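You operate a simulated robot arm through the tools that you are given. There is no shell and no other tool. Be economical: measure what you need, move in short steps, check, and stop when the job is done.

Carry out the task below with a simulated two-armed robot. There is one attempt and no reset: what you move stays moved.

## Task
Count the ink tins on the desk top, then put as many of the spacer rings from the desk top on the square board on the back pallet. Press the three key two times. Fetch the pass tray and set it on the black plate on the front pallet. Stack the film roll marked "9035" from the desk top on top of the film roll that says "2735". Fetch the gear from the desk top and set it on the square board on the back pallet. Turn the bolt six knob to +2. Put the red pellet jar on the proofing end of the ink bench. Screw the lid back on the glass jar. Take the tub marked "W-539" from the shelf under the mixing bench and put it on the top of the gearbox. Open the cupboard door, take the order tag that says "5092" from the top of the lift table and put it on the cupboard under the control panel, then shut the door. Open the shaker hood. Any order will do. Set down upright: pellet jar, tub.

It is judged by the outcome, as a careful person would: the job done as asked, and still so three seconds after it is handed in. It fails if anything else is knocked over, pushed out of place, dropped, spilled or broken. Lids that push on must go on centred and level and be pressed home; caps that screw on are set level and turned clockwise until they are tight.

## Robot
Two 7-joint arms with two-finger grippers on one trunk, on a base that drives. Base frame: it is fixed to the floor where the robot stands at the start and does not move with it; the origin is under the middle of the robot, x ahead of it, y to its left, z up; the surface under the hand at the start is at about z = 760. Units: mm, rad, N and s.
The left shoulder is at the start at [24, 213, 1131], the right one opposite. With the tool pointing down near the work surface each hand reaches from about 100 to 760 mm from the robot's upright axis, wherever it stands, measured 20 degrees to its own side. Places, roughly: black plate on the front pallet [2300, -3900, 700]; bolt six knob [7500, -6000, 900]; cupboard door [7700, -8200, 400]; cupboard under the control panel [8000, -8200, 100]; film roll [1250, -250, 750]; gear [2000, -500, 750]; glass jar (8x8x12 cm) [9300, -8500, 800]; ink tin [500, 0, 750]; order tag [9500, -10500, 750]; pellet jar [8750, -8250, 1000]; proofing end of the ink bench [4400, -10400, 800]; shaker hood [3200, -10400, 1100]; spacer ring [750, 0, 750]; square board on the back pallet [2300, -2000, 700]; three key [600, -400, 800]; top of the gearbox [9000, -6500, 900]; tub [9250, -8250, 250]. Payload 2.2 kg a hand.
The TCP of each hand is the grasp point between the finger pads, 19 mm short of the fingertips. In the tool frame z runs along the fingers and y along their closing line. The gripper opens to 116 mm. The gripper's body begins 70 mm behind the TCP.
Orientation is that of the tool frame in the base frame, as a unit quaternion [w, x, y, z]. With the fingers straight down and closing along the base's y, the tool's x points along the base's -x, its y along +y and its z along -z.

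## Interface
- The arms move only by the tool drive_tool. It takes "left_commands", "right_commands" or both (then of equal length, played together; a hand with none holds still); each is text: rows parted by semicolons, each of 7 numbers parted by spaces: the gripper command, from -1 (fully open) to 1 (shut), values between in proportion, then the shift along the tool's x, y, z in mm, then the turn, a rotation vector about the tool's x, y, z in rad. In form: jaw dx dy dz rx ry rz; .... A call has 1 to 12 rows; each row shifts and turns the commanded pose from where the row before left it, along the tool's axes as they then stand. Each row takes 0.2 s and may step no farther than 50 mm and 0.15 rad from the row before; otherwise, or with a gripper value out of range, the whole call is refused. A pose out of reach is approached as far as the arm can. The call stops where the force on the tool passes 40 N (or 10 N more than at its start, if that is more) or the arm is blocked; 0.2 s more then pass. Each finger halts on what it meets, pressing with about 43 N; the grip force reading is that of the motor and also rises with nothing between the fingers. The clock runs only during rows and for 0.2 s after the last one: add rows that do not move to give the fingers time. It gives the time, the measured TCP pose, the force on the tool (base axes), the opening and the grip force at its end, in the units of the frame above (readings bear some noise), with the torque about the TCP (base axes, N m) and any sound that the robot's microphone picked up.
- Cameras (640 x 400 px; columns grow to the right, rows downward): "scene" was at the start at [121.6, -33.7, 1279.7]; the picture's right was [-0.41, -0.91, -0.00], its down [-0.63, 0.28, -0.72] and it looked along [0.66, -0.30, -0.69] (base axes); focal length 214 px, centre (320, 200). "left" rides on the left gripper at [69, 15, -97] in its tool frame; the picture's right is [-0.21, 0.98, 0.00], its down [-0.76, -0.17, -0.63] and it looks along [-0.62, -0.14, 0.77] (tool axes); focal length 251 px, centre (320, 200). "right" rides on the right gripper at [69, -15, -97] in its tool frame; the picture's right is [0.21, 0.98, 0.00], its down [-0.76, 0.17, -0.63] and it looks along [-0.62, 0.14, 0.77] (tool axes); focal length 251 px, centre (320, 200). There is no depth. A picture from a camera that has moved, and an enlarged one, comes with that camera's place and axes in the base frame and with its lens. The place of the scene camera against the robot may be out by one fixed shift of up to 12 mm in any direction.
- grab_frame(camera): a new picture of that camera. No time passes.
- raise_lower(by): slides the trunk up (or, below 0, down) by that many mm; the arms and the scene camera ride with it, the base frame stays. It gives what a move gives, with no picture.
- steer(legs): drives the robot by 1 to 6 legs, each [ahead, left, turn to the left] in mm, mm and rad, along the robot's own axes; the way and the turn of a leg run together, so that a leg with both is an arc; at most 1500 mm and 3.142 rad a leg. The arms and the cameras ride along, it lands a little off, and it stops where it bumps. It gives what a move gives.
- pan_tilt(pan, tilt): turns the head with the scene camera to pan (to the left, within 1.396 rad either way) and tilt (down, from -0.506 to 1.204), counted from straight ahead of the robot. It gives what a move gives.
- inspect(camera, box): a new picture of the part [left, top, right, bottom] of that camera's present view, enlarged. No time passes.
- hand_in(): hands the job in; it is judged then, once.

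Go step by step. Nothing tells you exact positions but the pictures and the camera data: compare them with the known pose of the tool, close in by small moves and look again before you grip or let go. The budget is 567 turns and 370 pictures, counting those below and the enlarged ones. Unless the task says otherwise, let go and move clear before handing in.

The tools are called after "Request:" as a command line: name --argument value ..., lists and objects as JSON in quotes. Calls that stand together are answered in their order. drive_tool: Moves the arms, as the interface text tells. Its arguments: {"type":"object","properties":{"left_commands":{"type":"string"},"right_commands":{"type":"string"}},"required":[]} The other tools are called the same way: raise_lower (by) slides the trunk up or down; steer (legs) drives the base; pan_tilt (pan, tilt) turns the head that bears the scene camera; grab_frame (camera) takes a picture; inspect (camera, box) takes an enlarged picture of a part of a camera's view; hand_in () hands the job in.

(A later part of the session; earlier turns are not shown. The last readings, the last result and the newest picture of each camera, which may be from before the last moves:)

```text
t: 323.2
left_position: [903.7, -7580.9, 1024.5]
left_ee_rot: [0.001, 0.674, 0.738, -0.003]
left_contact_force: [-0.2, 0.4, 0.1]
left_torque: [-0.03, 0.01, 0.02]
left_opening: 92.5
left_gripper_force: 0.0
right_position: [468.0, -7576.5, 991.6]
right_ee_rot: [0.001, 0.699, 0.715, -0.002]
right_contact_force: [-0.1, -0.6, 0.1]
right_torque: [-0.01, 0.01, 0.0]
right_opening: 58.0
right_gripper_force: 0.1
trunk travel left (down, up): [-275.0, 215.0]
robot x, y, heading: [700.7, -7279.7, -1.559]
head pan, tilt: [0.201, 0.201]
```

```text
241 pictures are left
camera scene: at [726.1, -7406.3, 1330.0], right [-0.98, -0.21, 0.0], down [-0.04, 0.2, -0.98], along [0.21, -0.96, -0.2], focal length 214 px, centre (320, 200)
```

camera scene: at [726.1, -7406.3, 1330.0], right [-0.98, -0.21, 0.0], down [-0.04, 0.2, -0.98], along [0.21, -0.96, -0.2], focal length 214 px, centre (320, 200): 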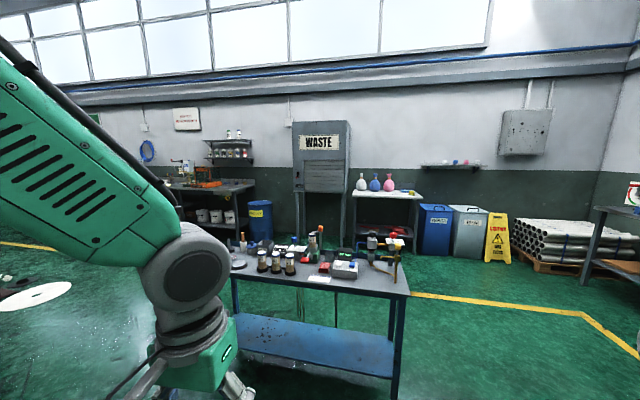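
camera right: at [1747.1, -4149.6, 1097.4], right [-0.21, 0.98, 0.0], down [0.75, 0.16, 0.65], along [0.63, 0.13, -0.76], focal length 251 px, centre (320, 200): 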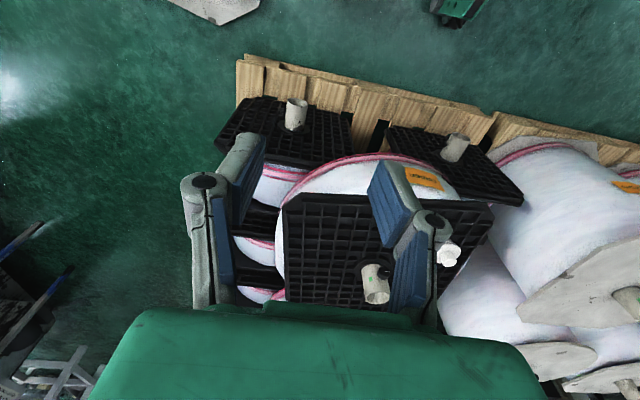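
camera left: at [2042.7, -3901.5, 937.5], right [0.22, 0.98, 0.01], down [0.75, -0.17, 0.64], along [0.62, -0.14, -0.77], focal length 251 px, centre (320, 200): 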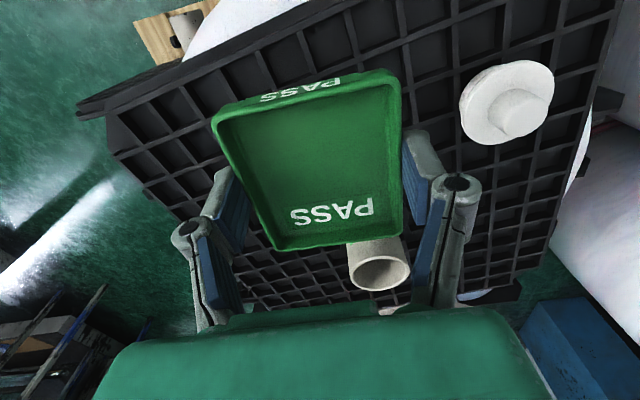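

Request:
steer --legs '[[250, 0, 0], [0, 0, 1.56]]'

Request:
pan_tilt --pan 0.0 --tilt 0.25

Request:
grab_frame --camera "scene"

```text
t: 328.9
left_position: [1008.3, -7324.8, 1022.7]
left_ee_rot: [0.002, -0.047, 0.999, 0.0]
left_contact_force: [0.1, -0.2, -0.8]
left_torque: [-0.01, 0.0, 0.0]
left_opening: 92.6
left_gripper_force: 0.1
right_position: [1006.5, -7760.0, 991.3]
right_ee_rot: [0.002, -0.014, 1.0, -0.001]
right_contact_force: [-0.7, 0.2, 0.3]
right_torque: [0.02, 0.0, -0.01]
right_opening: 57.8
right_gripper_force: 0.1
trunk travel left (down, up): [-275.0, 215.0]
robot x, y, heading: [707.3, -7526.4, 0.016]
head pan, tilt: [0.201, 0.201]
```

```text
t: 329.6
left_position: [1005.8, -7324.5, 1023.3]
left_ee_rot: [0.003, -0.048, 0.999, 0.0]
left_contact_force: [-0.6, -0.1, -0.2]
left_torque: [0.02, 0.02, 0.01]
left_opening: 92.9
left_gripper_force: 0.0
right_position: [1005.8, -7762.0, 992.7]
right_ee_rot: [0.002, -0.012, 1.0, -0.001]
right_contact_force: [-0.4, -0.4, -0.1]
right_torque: [0.01, 0.02, 0.02]
right_opening: 58.0
right_gripper_force: 0.1
trunk travel left (down, up): [-275.0, 215.0]
robot x, y, heading: [703.9, -7526.9, 0.011]
head pan, tilt: [0.0, 0.25]
```

```text
240 pictures are left
camera scene: at [843.6, -7521.1, 1325.5], right [0.02, -1.0, 0.0], down [-0.25, 0.0, -0.97], along [0.97, 0.02, -0.25], focal length 214 px, centre (320, 200)
```

scene: 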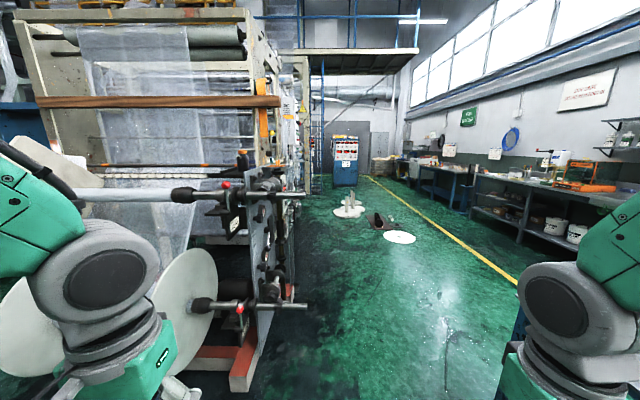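

Request:
steer --legs '[[0, -300, -0.01], [1500, 0, 0], [1500, 0, 0]]'

Request:
grab_frame --camera "scene"

```text
t: 345.6
left_position: [3989.5, -7603.9, 1025.4]
left_ee_rot: [0.003, -0.046, 0.999, 0.005]
left_contact_force: [0.2, -0.6, -1.0]
left_torque: [0.03, 0.0, -0.03]
left_opening: 92.9
left_gripper_force: 0.1
right_position: [3987.4, -8039.2, 990.4]
right_ee_rot: [0.001, -0.01, 1.0, 0.004]
right_contact_force: [-0.3, 0.0, 0.1]
right_torque: [0.03, 0.01, 0.02]
right_opening: 57.9
right_gripper_force: 0.1
trunk travel left (down, up): [-275.0, 215.0]
robot x, y, heading: [3687.0, -7801.5, 0.014]
head pan, tilt: [0.0, 0.25]
```

```text
239 pictures are left
camera scene: at [3826.0, -7783.4, 1325.3], right [0.02, -1.0, 0.01], down [-0.25, -0.01, -0.97], along [0.97, 0.01, -0.25], focal length 214 px, centre (320, 200)
```

scene: 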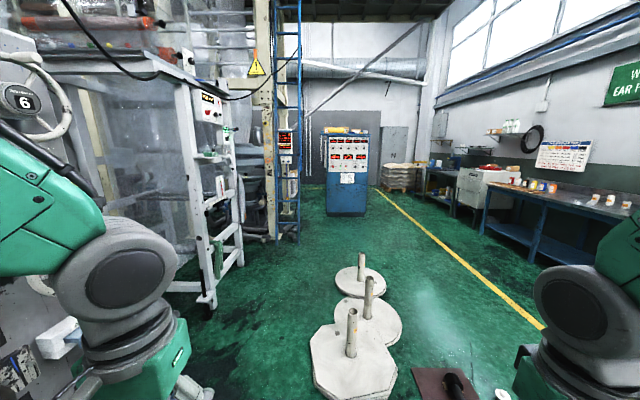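

Request:
pan_tilt --pan 0.5 --tilt 0.55

Request:
grab_frame --camera "scene"

```text
t: 346.5
left_position: [3988.0, -7634.5, 1030.1]
left_ee_rot: [0.005, -0.044, 0.999, 0.017]
left_contact_force: [0.4, 0.4, 0.2]
left_torque: [0.1, 0.05, 0.0]
left_opening: 92.7
left_gripper_force: 0.1
right_position: [3983.9, -8067.1, 982.4]
right_ee_rot: [0.001, -0.009, 1.0, 0.018]
right_contact_force: [-0.3, -0.4, 0.4]
right_torque: [0.04, -0.03, 0.0]
right_opening: 57.9
right_gripper_force: 0.0
trunk travel left (down, up): [-275.0, 215.0]
robot x, y, heading: [3686.8, -7803.2, 0.015]
head pan, tilt: [0.499, 0.55]
```

```text
238 pictures are left
camera scene: at [3811.0, -7763.3, 1298.0], right [0.49, -0.87, -0.01], down [-0.46, -0.25, -0.85], along [0.74, 0.42, -0.52], focal length 214 px, centre (320, 200)
```

scene: 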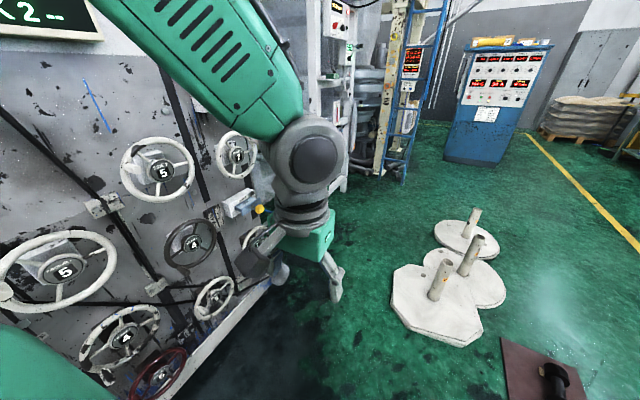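

Request:
steer --legs '[[-650, 0, 0], [0, -1350, -0.01], [1500, 0, 0]]'

Request:
pan_tilt --pan 0.0 --tilt 0.3

Request:
grab_frame --camera "scene"

```text
t: 363.4
left_position: [4825.2, -8906.5, 1020.8]
left_ee_rot: [0.004, -0.049, 0.999, -0.012]
left_contact_force: [0.0, -0.1, 1.2]
left_torque: [0.02, -0.02, 0.01]
left_opening: 92.7
left_gripper_force: 0.0
right_position: [4824.3, -9342.6, 996.9]
right_ee_rot: [0.004, -0.013, 1.0, -0.012]
right_contact_force: [0.5, 0.0, 0.2]
right_torque: [0.0, 0.03, 0.04]
right_opening: 57.9
right_gripper_force: 0.1
trunk travel left (down, up): [-275.0, 215.0]
robot x, y, heading: [4525.4, -9126.2, 0.017]
head pan, tilt: [0.499, 0.55]
```

```text
t: 364.4
left_position: [4823.0, -8912.0, 1021.9]
left_ee_rot: [0.004, -0.05, 0.999, -0.007]
left_contact_force: [0.4, 0.3, 0.1]
left_torque: [-0.06, -0.03, 0.01]
left_opening: 92.7
left_gripper_force: 0.1
right_position: [4821.8, -9347.5, 994.9]
right_ee_rot: [0.005, -0.015, 1.0, -0.008]
right_contact_force: [0.5, -0.7, 0.6]
right_torque: [-0.02, 0.05, 0.03]
right_opening: 58.1
right_gripper_force: 0.1
trunk travel left (down, up): [-275.0, 215.0]
robot x, y, heading: [4524.5, -9125.2, 0.017]
head pan, tilt: [0.0, 0.3]
```

```text
237 pictures are left
camera scene: at [4662.7, -9078.9, 1320.1], right [0.02, -1.0, 0.03], down [-0.3, -0.03, -0.95], along [0.95, 0.01, -0.3], focal length 214 px, centre (320, 200)
```

scene: 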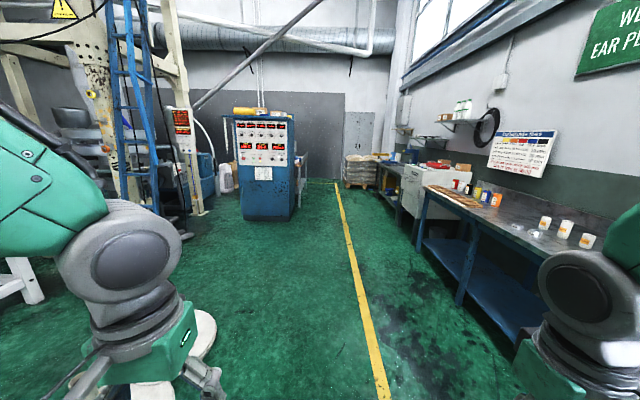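

Request:
steer --legs '[[1500, 0, 0], [550, 0, -0.017], [0, 900, 0]]'

Request:
grab_frame --camera "scene"

```text
t: 378.9
left_position: [6854.1, -7952.2, 1022.8]
left_ee_rot: [0.004, -0.048, 0.999, -0.01]
left_contact_force: [-1.2, 1.2, 0.4]
left_torque: [-0.08, 0.0, 0.02]
left_opening: 92.9
left_gripper_force: 0.0
right_position: [6851.9, -8388.5, 996.6]
right_ee_rot: [0.006, -0.012, 1.0, -0.01]
right_contact_force: [0.2, -0.8, 0.3]
right_torque: [-0.03, -0.02, 0.05]
right_opening: 57.9
right_gripper_force: 0.0
trunk travel left (down, up): [-275.0, 215.0]
robot x, y, heading: [6558.1, -8167.4, 0.011]
head pan, tilt: [0.0, 0.3]
```

```text
236 pictures are left
camera scene: at [6692.5, -8134.3, 1320.6], right [0.01, -1.0, 0.02], down [-0.3, -0.02, -0.95], along [0.95, 0.0, -0.3], focal length 214 px, centre (320, 200)
```

scene: 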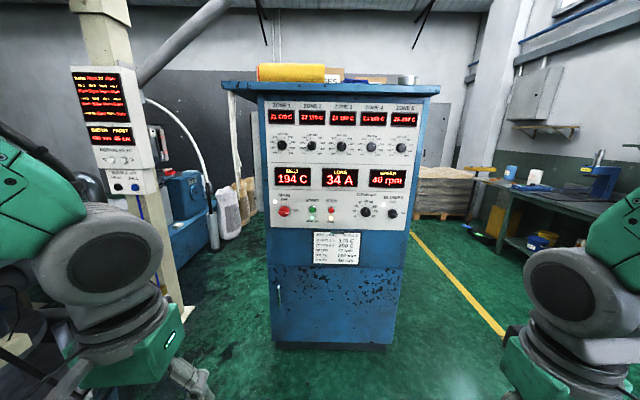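

Request:
steer --legs '[[0, -950, -0.011], [1500, 0, 0]]'

Request:
pan_tilt --pan 0.4 --tilt 0.35

Request:
grab_frame --camera "scene"

Request:
pan_tilt --pan -0.6 --tilt 0.35

Request:
grab_frame --camera "scene"

```text
t: 390.9
left_position: [8364.9, -8868.1, 1021.0]
left_ee_rot: [0.002, -0.051, 0.999, -0.013]
left_contact_force: [-0.2, 0.6, -0.1]
left_torque: [-0.09, 0.01, 0.02]
left_opening: 92.7
left_gripper_force: 0.1
right_position: [8365.5, -9305.6, 997.7]
right_ee_rot: [0.007, -0.016, 1.0, -0.014]
right_contact_force: [0.2, 0.4, 1.2]
right_torque: [-0.06, 0.03, 0.03]
right_opening: 58.1
right_gripper_force: 0.0
trunk travel left (down, up): [-275.0, 215.0]
robot x, y, heading: [8070.9, -9087.1, 0.014]
head pan, tilt: [0.0, 0.3]
```

```text
t: 391.7
left_position: [8361.9, -8858.3, 1021.8]
left_ee_rot: [0.002, -0.053, 0.998, -0.017]
left_contact_force: [0.0, -0.4, -0.1]
left_torque: [-0.05, 0.0, 0.0]
left_opening: 92.7
left_gripper_force: 0.1
right_position: [8363.9, -9295.0, 995.0]
right_ee_rot: [0.005, -0.017, 1.0, -0.017]
right_contact_force: [0.7, -0.6, 0.9]
right_torque: [-0.03, 0.02, -0.01]
right_opening: 58.3
right_gripper_force: 0.0
trunk travel left (down, up): [-275.0, 215.0]
robot x, y, heading: [8068.7, -9082.6, 0.02]
head pan, tilt: [0.4, 0.351]
```

```text
235 pictures are left
camera scene: at [8198.5, -9023.5, 1315.5], right [0.4, -0.92, 0.01], down [-0.32, -0.15, -0.94], along [0.86, 0.37, -0.35], focal length 214 px, centre (320, 200)
```

scene: 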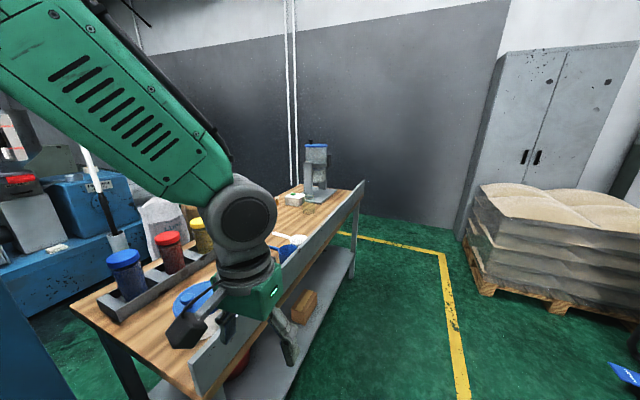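

```text
t: 393.0
left_position: [8363.9, -8902.8, 1028.1]
left_ee_rot: [0.004, -0.05, 0.999, 0.004]
left_contact_force: [0.3, -0.2, 0.3]
left_torque: [0.01, -0.03, 0.0]
left_opening: 92.7
left_gripper_force: 0.1
right_position: [8364.3, -9337.7, 991.1]
right_ee_rot: [0.01, -0.015, 1.0, 0.001]
right_contact_force: [-1.0, 0.9, 0.1]
right_torque: [0.03, 0.0, -0.01]
right_opening: 57.9
right_gripper_force: 0.0
trunk travel left (down, up): [-275.0, 215.0]
robot x, y, heading: [8066.3, -9092.5, 0.014]
head pan, tilt: [-0.6, 0.351]
```

```text
234 pictures are left
camera scene: at [8191.7, -9149.3, 1315.6], right [-0.55, -0.83, -0.01], down [-0.29, 0.2, -0.94], along [0.78, -0.52, -0.35], focal length 214 px, centre (320, 200)
```

scene: 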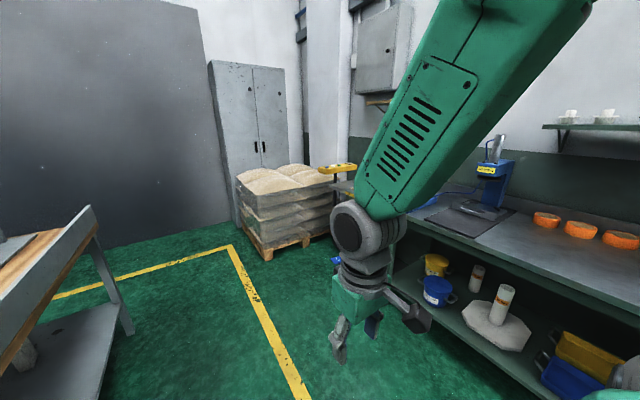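

Request:
steer --legs '[[820, -60, -0.014], [0, 0, 1.57]]'

Request:
pan_tilt --pan 0.0 --tilt 0.6

Request:
grab_frame --camera "scene"

```text
t: 401.2
left_position: [8665.0, -8842.5, 1021.1]
left_ee_rot: [-0.013, 0.739, -0.674, 0.011]
left_contact_force: [-0.6, 0.2, 1.1]
left_torque: [0.04, -0.04, 0.01]
left_opening: 92.9
left_gripper_force: 0.1
right_position: [9101.9, -8848.5, 997.3]
right_ee_rot: [-0.017, 0.715, -0.699, 0.009]
right_contact_force: [-0.5, 0.6, 0.5]
right_torque: [-0.02, -0.02, 0.02]
right_opening: 57.9
right_gripper_force: 0.0
trunk travel left (down, up): [-275.0, 215.0]
robot x, y, heading: [8886.9, -9140.4, 1.573]
head pan, tilt: [-0.6, 0.351]
```

```text
t: 402.2
left_position: [8666.2, -8843.5, 1022.8]
left_ee_rot: [-0.01, 0.74, -0.673, 0.009]
left_contact_force: [-0.4, 0.1, 0.1]
left_torque: [-0.05, -0.04, 0.02]
left_opening: 92.7
left_gripper_force: 0.2
right_position: [9103.6, -8848.1, 995.9]
right_ee_rot: [-0.015, 0.715, -0.699, 0.007]
right_contact_force: [0.5, 0.2, 0.6]
right_torque: [-0.06, 0.03, 0.01]
right_opening: 58.0
right_gripper_force: 0.0
trunk travel left (down, up): [-275.0, 215.0]
robot x, y, heading: [8880.4, -9140.9, 1.572]
head pan, tilt: [0.0, 0.6]
```

```text
233 pictures are left
camera scene: at [8864.4, -9006.2, 1293.1], right [1.0, 0.0, 0.02], down [0.01, -0.57, -0.82], along [0.01, 0.82, -0.57], focal length 214 px, centre (320, 200)
```

scene: 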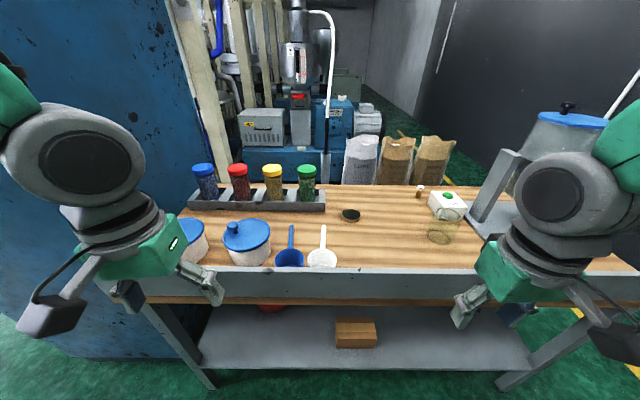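

Request:
inspect --camera "scene" --box '[330, 175, 490, 275]'

Request:
inspect --camera "scene" --box '[170, 150, 350, 265]'

Request:
inspect --camera "scene" --box '[190, 290, 550, 400]'

```text
4.00 times, centred on (410, 225) of scene
camera zoom: at [8864.4, -9006.2, 1293.1], right [1.0, 0.0, 0.02], down [0.01, -0.57, -0.82], along [0.01, 0.82, -0.57], focal length 858 px, centre (-40, 100)
```

zoom: 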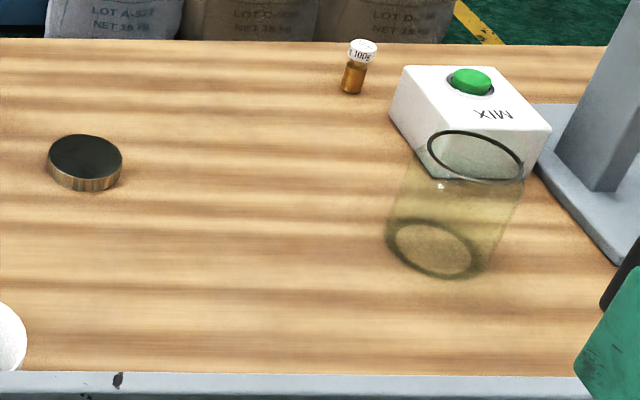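

```text
3.48 times, centred on (260, 208) of scene
camera zoom: at [8864.4, -9006.2, 1293.1], right [1.0, 0.0, 0.02], down [0.01, -0.57, -0.82], along [0.01, 0.82, -0.57], focal length 746 px, centre (529, 174)
```

zoom: 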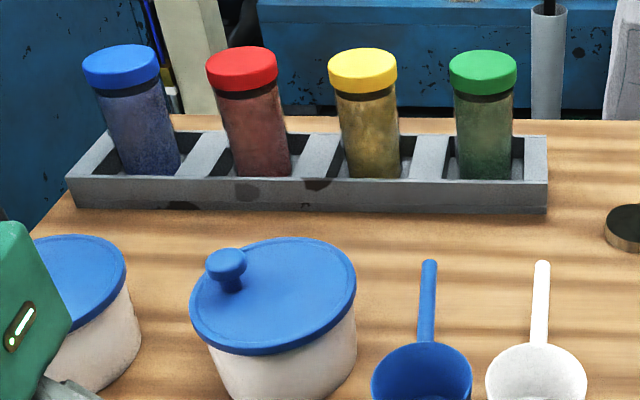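

```text
1.78 times, centred on (370, 345) of scene
camera zoom: at [8864.4, -9006.2, 1293.1], right [1.0, 0.0, 0.02], down [0.01, -0.57, -0.82], along [0.01, 0.82, -0.57], focal length 381 px, centre (231, -58)
```

zoom: 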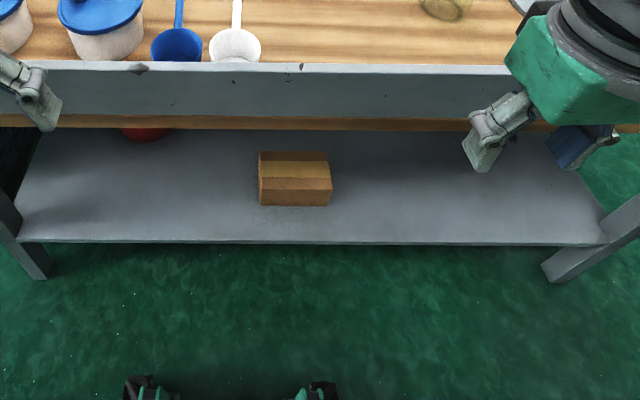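

Request:
steer --legs '[[130, 0, 0]]'

Request:
drive_tool --left_commands "-1 0 0 0 0 0 0; -1 0 0 0 0 0 0; -1 0 0 0 0 0 0; -1 0 0 0 0 0 0; -1 0 0 0 0 0 0; -1 0 0 0 0 0 0; -1 0 0 0 0 0 0" --right_commands "-1 -30 -20 -5 0 0 0; -1 -30 -20 -5 0 0 0; -1 -30 -20 -5 0 0 0; -1 0 0 0 0 0 0; -1 0 0 0 0 0 0; -1 0 0 0 0 0 0; -1 0 0 0 0 0 0"

Request:
grab_frame --camera "right"

Request:
grab_frame --camera "left"

Request:
grab_frame --camera "scene"

```text
t: 403.5
left_position: [8693.0, -8713.4, 1027.1]
left_ee_rot: [-0.005, 0.739, -0.674, -0.001]
left_contact_force: [-0.3, 0.2, -0.1]
left_torque: [-0.07, -0.02, -0.01]
left_opening: 92.7
left_gripper_force: 0.1
right_position: [9130.2, -8721.0, 990.3]
right_ee_rot: [-0.004, 0.715, -0.699, 0.0]
right_contact_force: [-0.4, 0.2, 0.5]
right_torque: [0.01, 0.0, -0.03]
right_opening: 58.0
right_gripper_force: 0.0
trunk travel left (down, up): [-275.0, 215.0]
robot x, y, heading: [8886.7, -9008.4, 1.576]
head pan, tilt: [0.0, 0.6]
```

```text
t: 405.1
left_position: [8695.1, -8713.9, 1024.8]
left_ee_rot: [-0.003, 0.739, -0.674, 0.001]
left_contact_force: [1.3, -0.4, -0.6]
left_torque: [0.01, 0.09, -0.01]
left_opening: 116.1
left_gripper_force: 0.1
right_position: [9187.6, -8629.3, 1007.8]
right_ee_rot: [-0.005, 0.715, -0.699, 0.001]
right_contact_force: [0.6, -0.4, 0.0]
right_torque: [0.03, 0.09, -0.02]
right_opening: 116.1
right_gripper_force: 0.0
trunk travel left (down, up): [-275.0, 215.0]
robot x, y, heading: [8891.0, -9009.4, 1.567]
head pan, tilt: [0.0, 0.6]
```

```text
229 pictures are left
camera right: at [9204.8, -8699.8, 1104.7], right [-0.97, -0.23, -0.01], down [-0.19, 0.75, 0.64], along [-0.14, 0.62, -0.77], focal length 251 px, centre (320, 200)
```

right: 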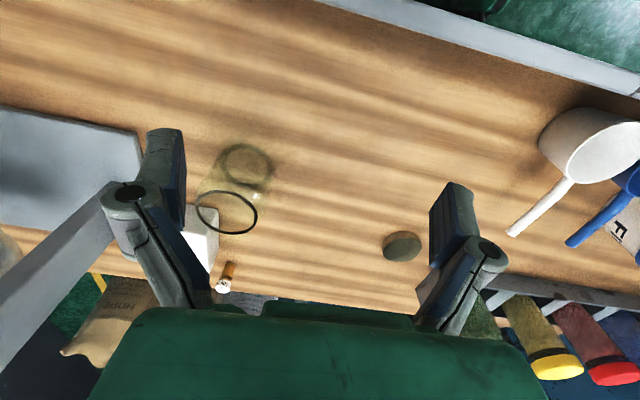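

```text
228 pictures are left
camera left: at [8685.9, -8784.6, 1120.6], right [-0.99, 0.12, -0.01], down [0.09, 0.77, 0.64], along [0.08, 0.63, -0.77], focal length 251 px, centre (320, 200)
```

left: 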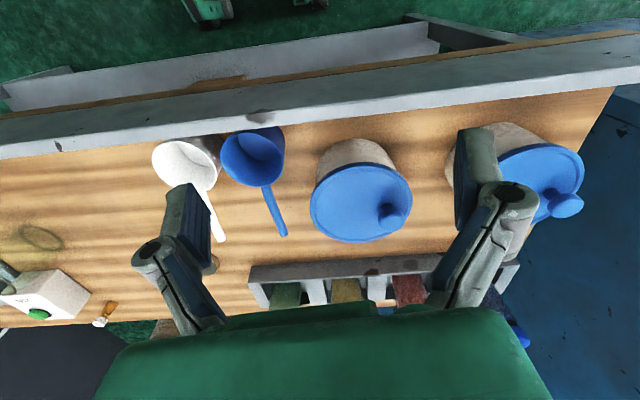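

```text
227 pictures are left
camera scene: at [8908.8, -8875.7, 1293.1], right [1.0, 0.0, -0.01], down [-0.01, -0.57, -0.82], along [-0.01, 0.82, -0.57], focal length 214 px, centre (320, 200)
```

scene: 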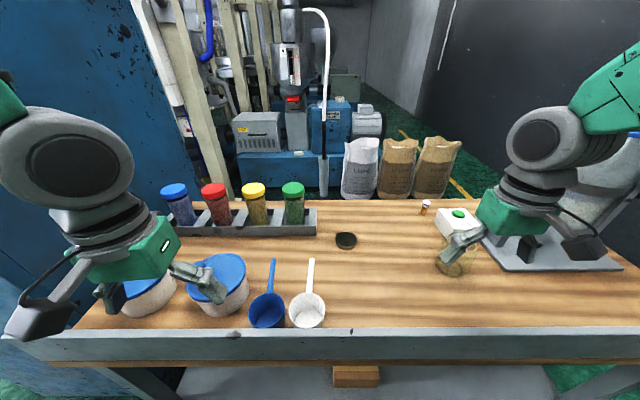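

Request:
drive_tool --right_commands "-1 -30 26 5 0 0 0; -1 -30 26 10 0 0 0; -1 -30 26 10 0 0 0; -1 -30 26 10 0 0 0; -1 -30 26 10 0 0 0; -1 -30 26 10 0 0 0; -1 -30 26 15 0 0 0; -1 -31 23 20 0 0 0; -1 0 0 0 0 0 0; -1 0 0 0 0 0 0"

Request:
grab_frame --camera "right"

```text
t: 407.3
left_position: [8668.8, -8714.2, 1021.5]
left_ee_rot: [-0.009, 0.74, -0.673, 0.01]
left_contact_force: [-0.8, -0.4, 0.1]
left_torque: [0.01, -0.06, 0.0]
left_opening: 116.1
left_gripper_force: 0.1
right_position: [8953.4, -8392.8, 916.7]
right_ee_rot: [-0.012, 0.715, -0.699, 0.008]
right_contact_force: [-0.8, -0.1, -1.2]
right_torque: [-0.02, -0.04, 0.04]
right_opening: 116.1
right_gripper_force: 0.1
trunk travel left (down, up): [-275.0, 215.0]
robot x, y, heading: [8887.1, -9004.8, 1.576]
head pan, tilt: [0.0, 0.6]
```

```text
226 pictures are left
camera right: at [8969.2, -8463.1, 1014.0], right [-0.97, -0.24, -0.03], down [-0.2, 0.75, 0.63], along [-0.13, 0.62, -0.78], focal length 251 px, centre (320, 200)
```

right: 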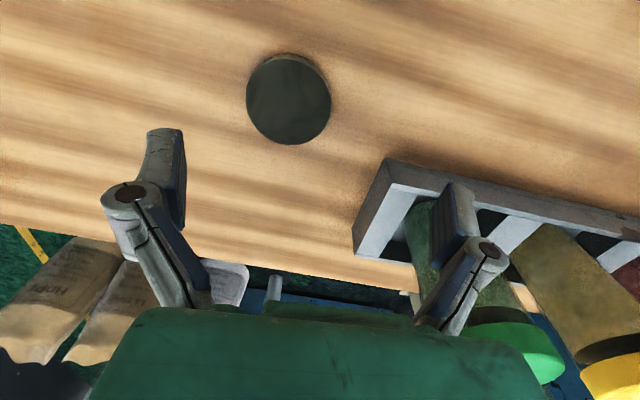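

Request:
drive_tool --right_commands "-1 0 0 0 0 0 0; -1 0 0 0 0 0 0; -1 0 0 0 0 0 0; -1 0 0 0 0 0 0; -1 0 0 0 0 0 0; -1 0 0 0 0 0 0; -1 0 0 0 0 0 0; -1 0 0 0 0 0 0; -1 0 0 0 0 0 0; -1 0 0 0 0 0 0; -1 0 0 0 0 0 0; -1 0 0 0 0 0 0"

Request:
drive_tool --right_commands "-1 0 0 0 0 0 0; -1 0 0 0 0 0 0; -1 0 0 0 0 0 0; -1 0 0 0 0 0 0; -1 0 0 0 0 0 0; -1 0 0 0 0 0 0; -1 0 0 0 0 0 0; -1 0 0 0 0 0 0"

Request:
grab_frame --camera "right"

```text
t: 409.9
left_position: [8674.7, -8713.6, 1021.9]
left_ee_rot: [-0.007, 0.739, -0.673, 0.008]
left_contact_force: [-0.9, -0.9, 0.6]
left_torque: [0.02, 0.03, 0.04]
left_opening: 116.0
left_gripper_force: 0.1
right_position: [8960.1, -8391.0, 916.6]
right_ee_rot: [-0.011, 0.715, -0.699, 0.006]
right_contact_force: [0.2, 0.1, -0.2]
right_torque: [0.03, -0.02, 0.0]
right_opening: 116.0
right_gripper_force: 0.0
trunk travel left (down, up): [-275.0, 215.0]
robot x, y, heading: [8885.3, -9008.2, 1.576]
head pan, tilt: [0.0, 0.6]
```

```text
t: 411.7
left_position: [8678.2, -8714.3, 1021.9]
left_ee_rot: [-0.007, 0.739, -0.673, 0.007]
left_contact_force: [-0.4, -0.9, -1.1]
left_torque: [-0.01, -0.02, 0.04]
left_opening: 116.0
left_gripper_force: 0.1
right_position: [8963.2, -8393.0, 915.6]
right_ee_rot: [-0.01, 0.715, -0.699, 0.006]
right_contact_force: [0.0, 0.6, 0.0]
right_torque: [0.03, 0.01, -0.02]
right_opening: 116.1
right_gripper_force: 0.0
trunk travel left (down, up): [-275.0, 215.0]
robot x, y, heading: [8888.1, -9009.9, 1.568]
head pan, tilt: [0.0, 0.6]
```

```text
225 pictures are left
camera right: at [8978.9, -8463.2, 1013.8], right [-0.97, -0.24, -0.02], down [-0.2, 0.75, 0.63], along [-0.13, 0.62, -0.77], focal length 251 px, centre (320, 200)
```

right: 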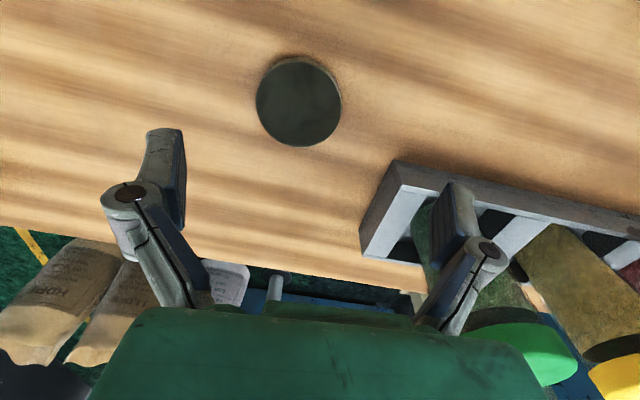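

Request:
drive_tool --right_commands "-1 0 -22 10 -0.022 0.005 0; -1 0 0 30 0 0 0; -1 0 0 30 0 0 0; -1 0 0 10 0 0 0; -1 0 0 0 0 0 0; -1 0 0 0 0 0 0"

Request:
grab_frame --camera "right"

Request:
inspect --camera "scene" --box '[300, 200, 400, 270]'

```text
t: 413.1
left_position: [8678.2, -8714.4, 1022.3]
left_ee_rot: [-0.006, 0.739, -0.673, 0.008]
left_contact_force: [-0.6, 0.3, -0.3]
left_torque: [0.03, 0.01, -0.01]
left_opening: 116.0
left_gripper_force: 0.0
right_position: [8986.9, -8389.9, 837.1]
right_ee_rot: [-0.001, 0.714, -0.7, -0.001]
right_contact_force: [-0.4, -0.5, -0.2]
right_torque: [0.02, -0.01, 0.02]
right_opening: 116.2
right_gripper_force: 0.2
trunk travel left (down, up): [-275.0, 215.0]
robot x, y, heading: [8887.5, -9011.5, 1.571]
head pan, tilt: [0.0, 0.6]
```

```text
224 pictures are left
camera right: at [9003.7, -8460.8, 935.4], right [-0.97, -0.24, 0.0], down [-0.18, 0.75, 0.63], along [-0.15, 0.62, -0.77], focal length 251 px, centre (320, 200)
```

right: 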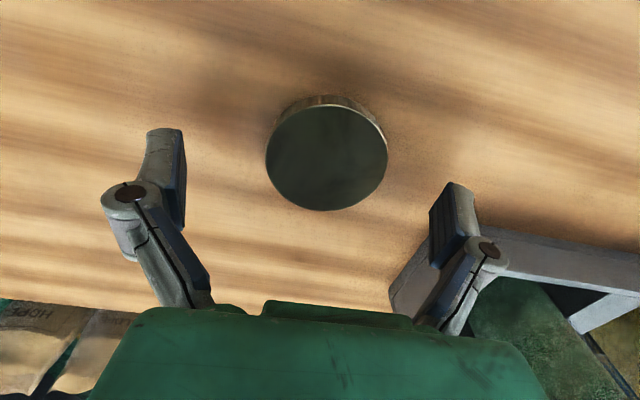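

```text
5.71 times, centred on (350, 235) of scene
camera zoom: at [8888.1, -8873.9, 1293.0], right [1.0, 0.0, 0.0], down [0.0, -0.57, -0.82], along [0.0, 0.82, -0.57], focal length 1226 px, centre (149, 0)
```

zoom: 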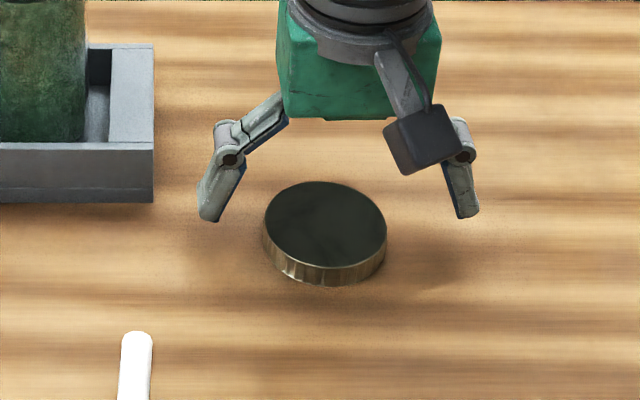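

Request:
drive_tool --right_commands "-1 4 3 12 0 0 0; -1 0 0 8 0 0 0; -1 0 0 0 0 0 0; 0 0 0 0 0 0 0; 1 0 0 0 0 0 0; 1 0 0 0 0 0 0; 1 0 0 0 0 0 0; 1 0 0 0 0 0 0"

Request:
inspect --camera "scene" --box '[300, 200, 400, 270]'

```text
t: 414.9
left_position: [8677.7, -8715.4, 1022.8]
left_ee_rot: [-0.008, 0.739, -0.673, 0.006]
left_contact_force: [0.2, 0.0, -0.4]
left_torque: [0.03, 0.0, 0.01]
left_opening: 116.0
left_gripper_force: 0.1
right_position: [8983.0, -8394.1, 818.6]
right_ee_rot: [-0.001, 0.715, -0.699, -0.002]
right_contact_force: [-2.7, 1.6, 7.5]
right_torque: [-0.07, 0.14, -0.03]
right_opening: 65.7
right_gripper_force: 42.4
trunk travel left (down, up): [-275.0, 215.0]
robot x, y, heading: [8886.1, -9006.1, 1.573]
head pan, tilt: [0.0, 0.6]
```

```text
5.71 times, centred on (350, 235) of scene
camera zoom: at [8887.4, -8875.0, 1293.2], right [1.0, 0.0, 0.0], down [0.0, -0.57, -0.82], along [0.0, 0.82, -0.57], focal length 1226 px, centre (149, 0)
```

zoom: 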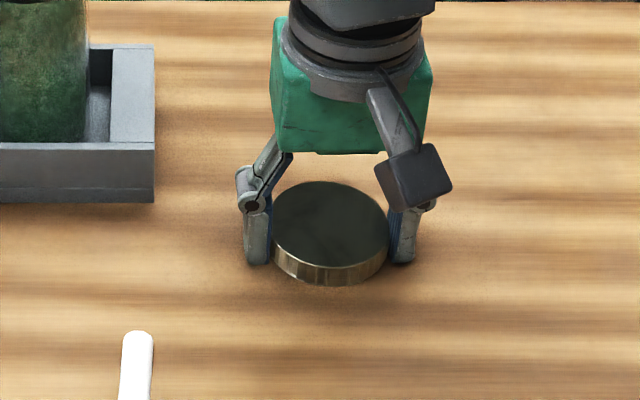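

Request:
drive_tool --right_commands "0 0 0 0 0 0 0; -0.4 0 0 -4 0 0 0; -0.4 0 0 0 0 0 0; 1 0 0 0 0 0 0; 1 0 0 0 0 0 0; 1 0 0 0 0 0 0; 1 0 0 0 0 0 0; 1 0 0 -5 0 0 0; 1 0 0 -15 0 0 0; 1 0 0 -20 0 0 0; 1 0 0 0 0 0 0"

Request:
grab_frame --camera "right"

Request:
inspect --camera "scene" --box '[300, 180, 400, 250]'

```text
t: 417.3
left_position: [8679.1, -8714.4, 1021.8]
left_ee_rot: [-0.006, 0.739, -0.674, 0.008]
left_contact_force: [0.7, 0.5, -0.1]
left_torque: [-0.05, -0.01, 0.0]
left_opening: 116.0
left_gripper_force: 0.0
right_position: [8984.2, -8394.6, 860.2]
right_ee_rot: [0.0, 0.715, -0.699, 0.0]
right_contact_force: [0.0, 0.1, -0.3]
right_torque: [-0.04, -0.03, 0.01]
right_opening: 65.3
right_gripper_force: 43.2
trunk travel left (down, up): [-275.0, 215.0]
robot x, y, heading: [8885.7, -9007.0, 1.574]
head pan, tilt: [0.0, 0.6]
```

```text
221 pictures are left
camera right: at [9001.2, -8464.5, 959.5], right [-0.97, -0.24, 0.0], down [-0.18, 0.75, 0.63], along [-0.15, 0.61, -0.77], focal length 251 px, centre (320, 200)
```

right: 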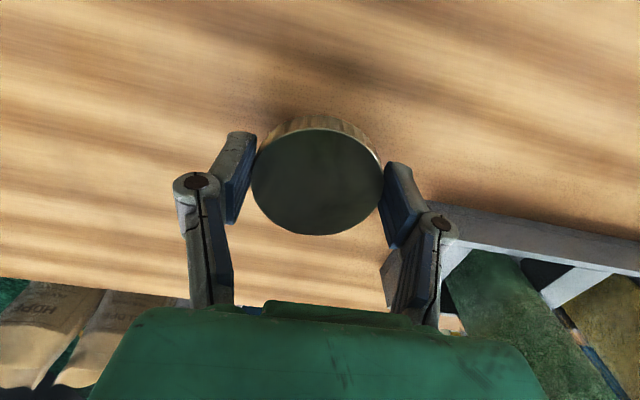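

```text
5.71 times, centred on (350, 215) of scene
camera zoom: at [8888.2, -8873.7, 1293.0], right [1.0, 0.0, 0.0], down [0.0, -0.57, -0.82], along [0.0, 0.82, -0.57], focal length 1226 px, centre (149, 114)
```

zoom: 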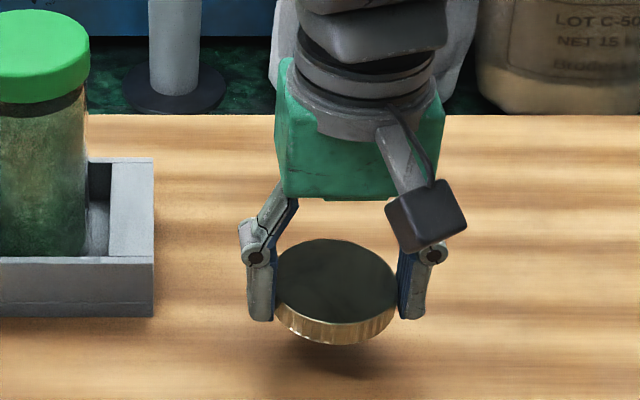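

Request:
drive_tool --right_commands "1 0 0 -40 0 0 0; 1 0 0 -45 0 0 0; 1 0 0 -20 0 0 0; 1 12 -35 0 0 0 0; 1 12 -35 0 0 0 0; 1 12 -35 0 0 0 0; 1 12 -35 0 0 0 0; 1 12 -35 0 0 0 0; 1 12 -35 0 0 0 0; 1 6 -18 0 0 0 0; 1 0 0 0 0 0 0"

Request:
grab_frame --camera "right"

Request:
inspect --camera "scene" --box '[400, 180, 520, 290]'

```text
t: 419.7
left_position: [8680.7, -8714.1, 1023.1]
left_ee_rot: [-0.005, 0.739, -0.673, 0.006]
left_contact_force: [-0.6, 0.3, 0.2]
left_torque: [0.03, -0.02, -0.02]
left_opening: 116.0
left_gripper_force: 0.0
right_position: [9216.4, -8468.3, 966.4]
right_ee_rot: [0.0, 0.715, -0.699, -0.001]
right_contact_force: [0.2, 0.3, -0.2]
right_torque: [0.03, 0.03, -0.02]
right_opening: 65.6
right_gripper_force: 42.5
trunk travel left (down, up): [-275.0, 215.0]
robot x, y, heading: [8885.1, -9009.5, 1.576]
head pan, tilt: [0.0, 0.6]
```

```text
219 pictures are left
camera right: at [9232.9, -8538.3, 1064.8], right [-0.97, -0.24, 0.0], down [-0.18, 0.75, 0.63], along [-0.15, 0.62, -0.77], focal length 251 px, centre (320, 200)
```

right: 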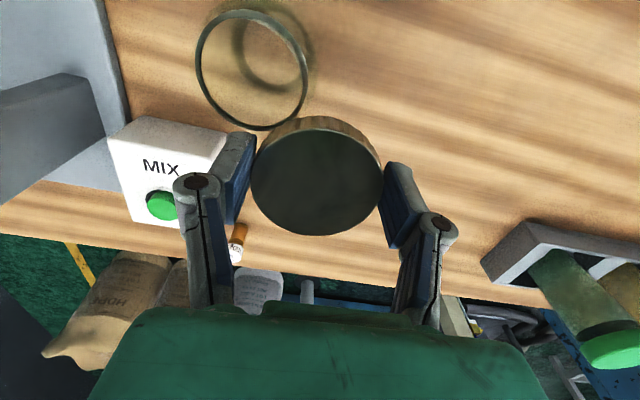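

```text
3.64 times, centred on (460, 235) of scene
camera zoom: at [8890.2, -8874.4, 1293.1], right [1.0, 0.0, 0.0], down [0.0, -0.57, -0.82], along [0.0, 0.82, -0.57], focal length 780 px, centre (-189, 73)
```

zoom: 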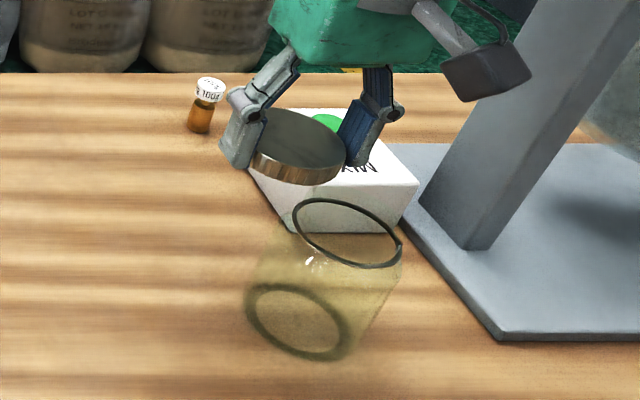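

Request:
drive_tool --right_commands "1 8.5 -24 0 0 0 0; 1 8.5 -24 0 0 0 0; 1 0 0 15 0 0 0; 1 0 0 10 0 0 0; 1 0 0 0 0 0 0; 1 0 0 0 0 0 0"

Request:
grab_frame --camera "right"

Request:
inspect --camera "scene" --box '[410, 190, 510, 280]'

```text
t: 421.1
left_position: [8680.3, -8713.6, 1022.0]
left_ee_rot: [-0.006, 0.739, -0.674, 0.006]
left_contact_force: [-0.4, 0.2, -0.9]
left_torque: [0.04, 0.01, 0.02]
left_opening: 116.0
left_gripper_force: 0.0
right_position: [9263.5, -8485.5, 940.7]
right_ee_rot: [0.001, 0.715, -0.699, -0.001]
right_contact_force: [-0.4, -0.4, -0.8]
right_torque: [0.0, -0.02, -0.02]
right_opening: 65.8
right_gripper_force: 43.1
trunk travel left (down, up): [-275.0, 215.0]
robot x, y, heading: [8887.3, -9010.7, 1.575]
head pan, tilt: [0.0, 0.6]
```

```text
217 pictures are left
camera right: at [9280.9, -8554.8, 1039.4], right [-0.97, -0.24, 0.0], down [-0.18, 0.75, 0.63], along [-0.15, 0.62, -0.77], focal length 251 px, centre (320, 200)
```

right: 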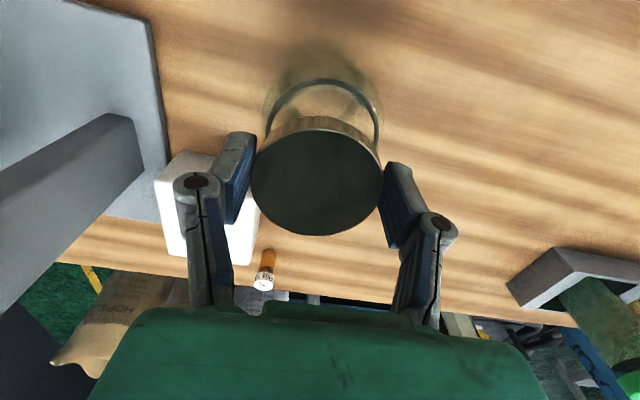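

```text
4.44 times, centred on (460, 235) of scene
camera zoom: at [8890.3, -8874.4, 1293.1], right [1.0, 0.0, 0.0], down [0.0, -0.57, -0.82], along [0.0, 0.82, -0.57], focal length 953 px, centre (-302, 44)
```

zoom: 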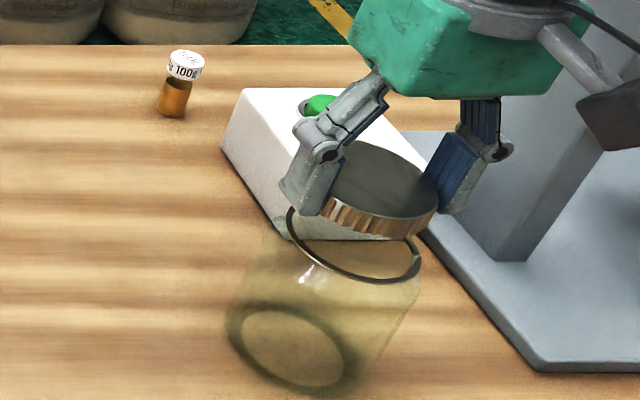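

Request:
drive_tool --right_commands "1 8 0 0 0 0 0; 1 0 0 8 0 0 0; 1 0 0 0 0 0 0"

Request:
grab_frame --camera "right"

Request:
inspect --camera "scene" --box '[420, 200, 500, 270]'

```text
t: 421.9
left_position: [8680.2, -8714.2, 1022.7]
left_ee_rot: [-0.007, 0.739, -0.673, 0.006]
left_contact_force: [0.0, -0.8, 0.3]
left_torque: [0.01, 0.0, 0.03]
left_opening: 115.9
left_gripper_force: 0.1
right_position: [9263.7, -8493.5, 935.2]
right_ee_rot: [0.0, 0.715, -0.699, -0.002]
right_contact_force: [-0.7, 0.1, 4.2]
right_torque: [-0.03, -0.06, 0.0]
right_opening: 65.7
right_gripper_force: 42.9
trunk travel left (down, up): [-275.0, 215.0]
robot x, y, heading: [8889.2, -9010.4, 1.573]
head pan, tilt: [0.0, 0.6]
```

```text
215 pictures are left
camera right: at [9281.4, -8562.4, 1031.3], right [-0.97, -0.24, 0.0], down [-0.18, 0.75, 0.63], along [-0.15, 0.62, -0.77], focal length 251 px, centre (320, 200)
```

right: 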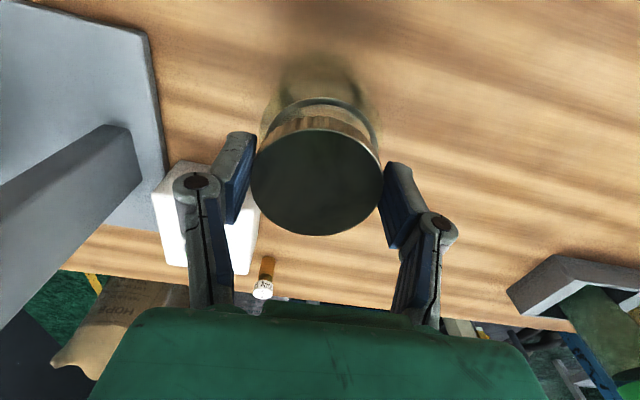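

```text
5.71 times, centred on (460, 235) of scene
camera zoom: at [8890.3, -8875.1, 1293.2], right [1.0, 0.0, 0.0], down [0.0, -0.57, -0.82], along [0.0, 0.82, -0.57], focal length 1226 px, centre (-480, 0)
```

zoom: 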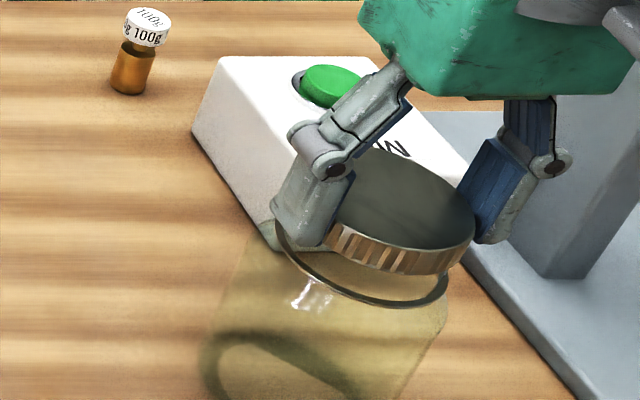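

Request:
drive_tool --right_commands "1 0 0 2 0 0 0; 1 0 0 2 0 0 0; 1 0 0 0 0 0 0"

Request:
inspect --camera "scene" --box '[420, 200, 500, 270]'

```text
t: 422.7
left_position: [8678.5, -8716.9, 1025.6]
left_ee_rot: [-0.01, 0.739, -0.674, 0.005]
left_contact_force: [0.0, -0.5, 0.8]
left_torque: [0.02, 0.01, -0.01]
left_opening: 115.8
left_gripper_force: 0.0
right_position: [9263.9, -8492.5, 932.7]
right_ee_rot: [-0.003, 0.715, -0.699, -0.002]
right_contact_force: [6.9, 0.2, 36.3]
right_torque: [-0.53, -0.1, 0.09]
right_opening: 65.8
right_gripper_force: 42.9
trunk travel left (down, up): [-275.0, 215.0]
robot x, y, heading: [8887.9, -9009.6, 1.574]
head pan, tilt: [0.0, 0.6]
```

```text
5.71 times, centred on (460, 235) of scene
camera zoom: at [8888.7, -8879.4, 1294.0], right [1.0, 0.0, 0.0], down [0.0, -0.56, -0.83], along [0.0, 0.83, -0.56], focal length 1226 px, centre (-480, 0)
```

zoom: 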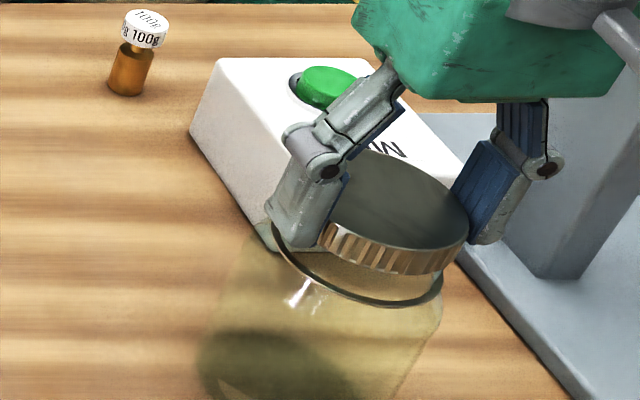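

Request:
drive_tool --right_commands "1 0 0 -7 0 0 0; 1 10 5 0 0 0 0; 1 0 0 0 0 0 0; 1 0 0 3 0 0 0; 1 0 0 0 0 0 0"

Request:
inspect --camera "scene" --box '[420, 200, 500, 270]'

Request:
inspect --camera "right" --box '[220, 60, 420, 250]'

```text
t: 423.9
left_position: [8679.8, -8713.8, 1021.8]
left_ee_rot: [-0.006, 0.739, -0.674, 0.007]
left_contact_force: [0.4, -0.1, -0.6]
left_torque: [0.01, -0.04, -0.01]
left_opening: 115.8
left_gripper_force: 0.0
right_position: [9258.3, -8503.1, 932.7]
right_ee_rot: [0.0, 0.715, -0.699, 0.0]
right_contact_force: [0.8, 0.4, -0.2]
right_torque: [0.01, 0.0, -0.01]
right_opening: 65.8
right_gripper_force: 43.3
trunk travel left (down, up): [-275.0, 215.0]
robot x, y, heading: [8886.8, -9010.4, 1.574]
head pan, tilt: [0.0, 0.6]
```

```text
5.71 times, centred on (460, 235) of scene
camera zoom: at [8890.4, -8874.6, 1293.1], right [1.0, 0.0, 0.0], down [0.0, -0.57, -0.82], along [0.0, 0.82, -0.57], focal length 1226 px, centre (-480, 0)
```

zoom: 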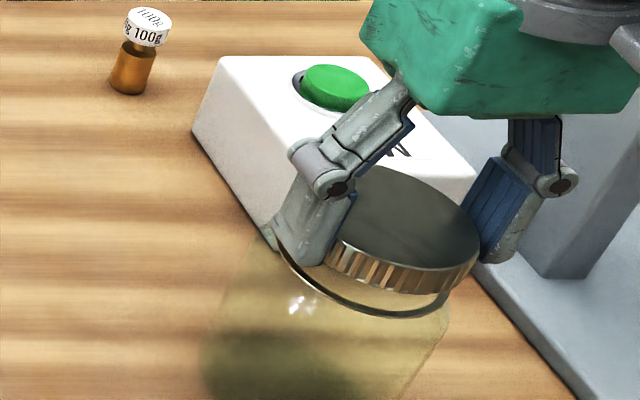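

```text
2.11 times, centred on (320, 155) of right
camera zoom: at [9276.4, -8572.8, 1030.7], right [-0.97, -0.24, 0.0], down [-0.18, 0.75, 0.63], along [-0.15, 0.62, -0.77], focal length 529 px, centre (320, 295)
```

zoom: 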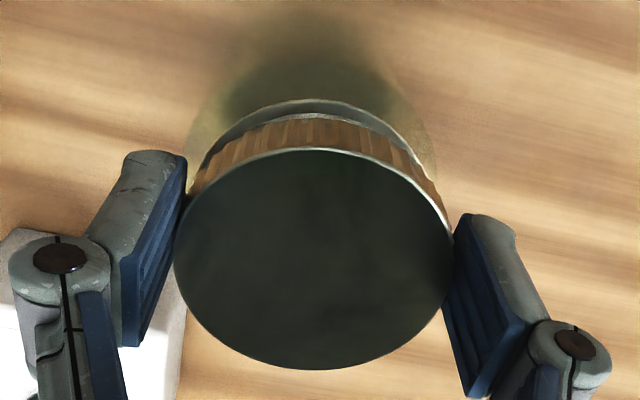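

Request:
drive_tool --right_commands "1 2 2 0 0 0 0; 1 0 0 3 0 0 0; 1 0 0 2 0 0 0; 1 0 0 0 0 0 0"

Request:
drive_tool --right_commands "1 0 0 2 0 0 0; 1 0 0 2 0 0 0; 1 0 0 0 0 0 0"

Request:
inspect --camera "scene" --box '[420, 200, 500, 270]'

```text
t: 424.9
left_position: [8680.6, -8714.2, 1023.4]
left_ee_rot: [-0.006, 0.739, -0.673, 0.006]
left_contact_force: [-0.7, 0.2, -0.6]
left_torque: [0.0, 0.02, 0.01]
left_opening: 115.9
left_gripper_force: 0.0
right_position: [9256.8, -8506.1, 927.6]
right_ee_rot: [0.0, 0.715, -0.7, -0.001]
right_contact_force: [0.4, 0.4, 0.3]
right_torque: [0.04, -0.03, -0.01]
right_opening: 66.0
right_gripper_force: 43.1
trunk travel left (down, up): [-275.0, 215.0]
robot x, y, heading: [8886.0, -9011.9, 1.57]
head pan, tilt: [0.0, 0.6]
```

```text
t: 425.7
left_position: [8679.5, -8715.4, 1023.0]
left_ee_rot: [-0.007, 0.739, -0.673, 0.005]
left_contact_force: [-0.2, 0.1, 0.2]
left_torque: [0.03, 0.0, -0.01]
left_opening: 115.9
left_gripper_force: 0.2
right_position: [9257.8, -8504.6, 924.7]
right_ee_rot: [0.001, 0.715, -0.699, 0.0]
right_contact_force: [0.0, -0.8, 3.0]
right_torque: [0.01, 0.03, 0.01]
right_opening: 65.6
right_gripper_force: 42.8
trunk travel left (down, up): [-275.0, 215.0]
robot x, y, heading: [8886.5, -9015.0, 1.569]
head pan, tilt: [0.0, 0.6]
```

```text
5.71 times, centred on (460, 235) of scene
camera zoom: at [8890.3, -8875.2, 1293.2], right [1.0, 0.0, 0.0], down [0.0, -0.57, -0.82], along [0.0, 0.82, -0.57], focal length 1226 px, centre (-480, 0)
```

zoom: 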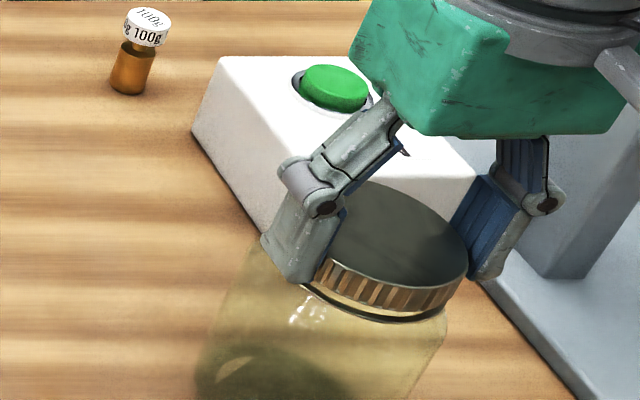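

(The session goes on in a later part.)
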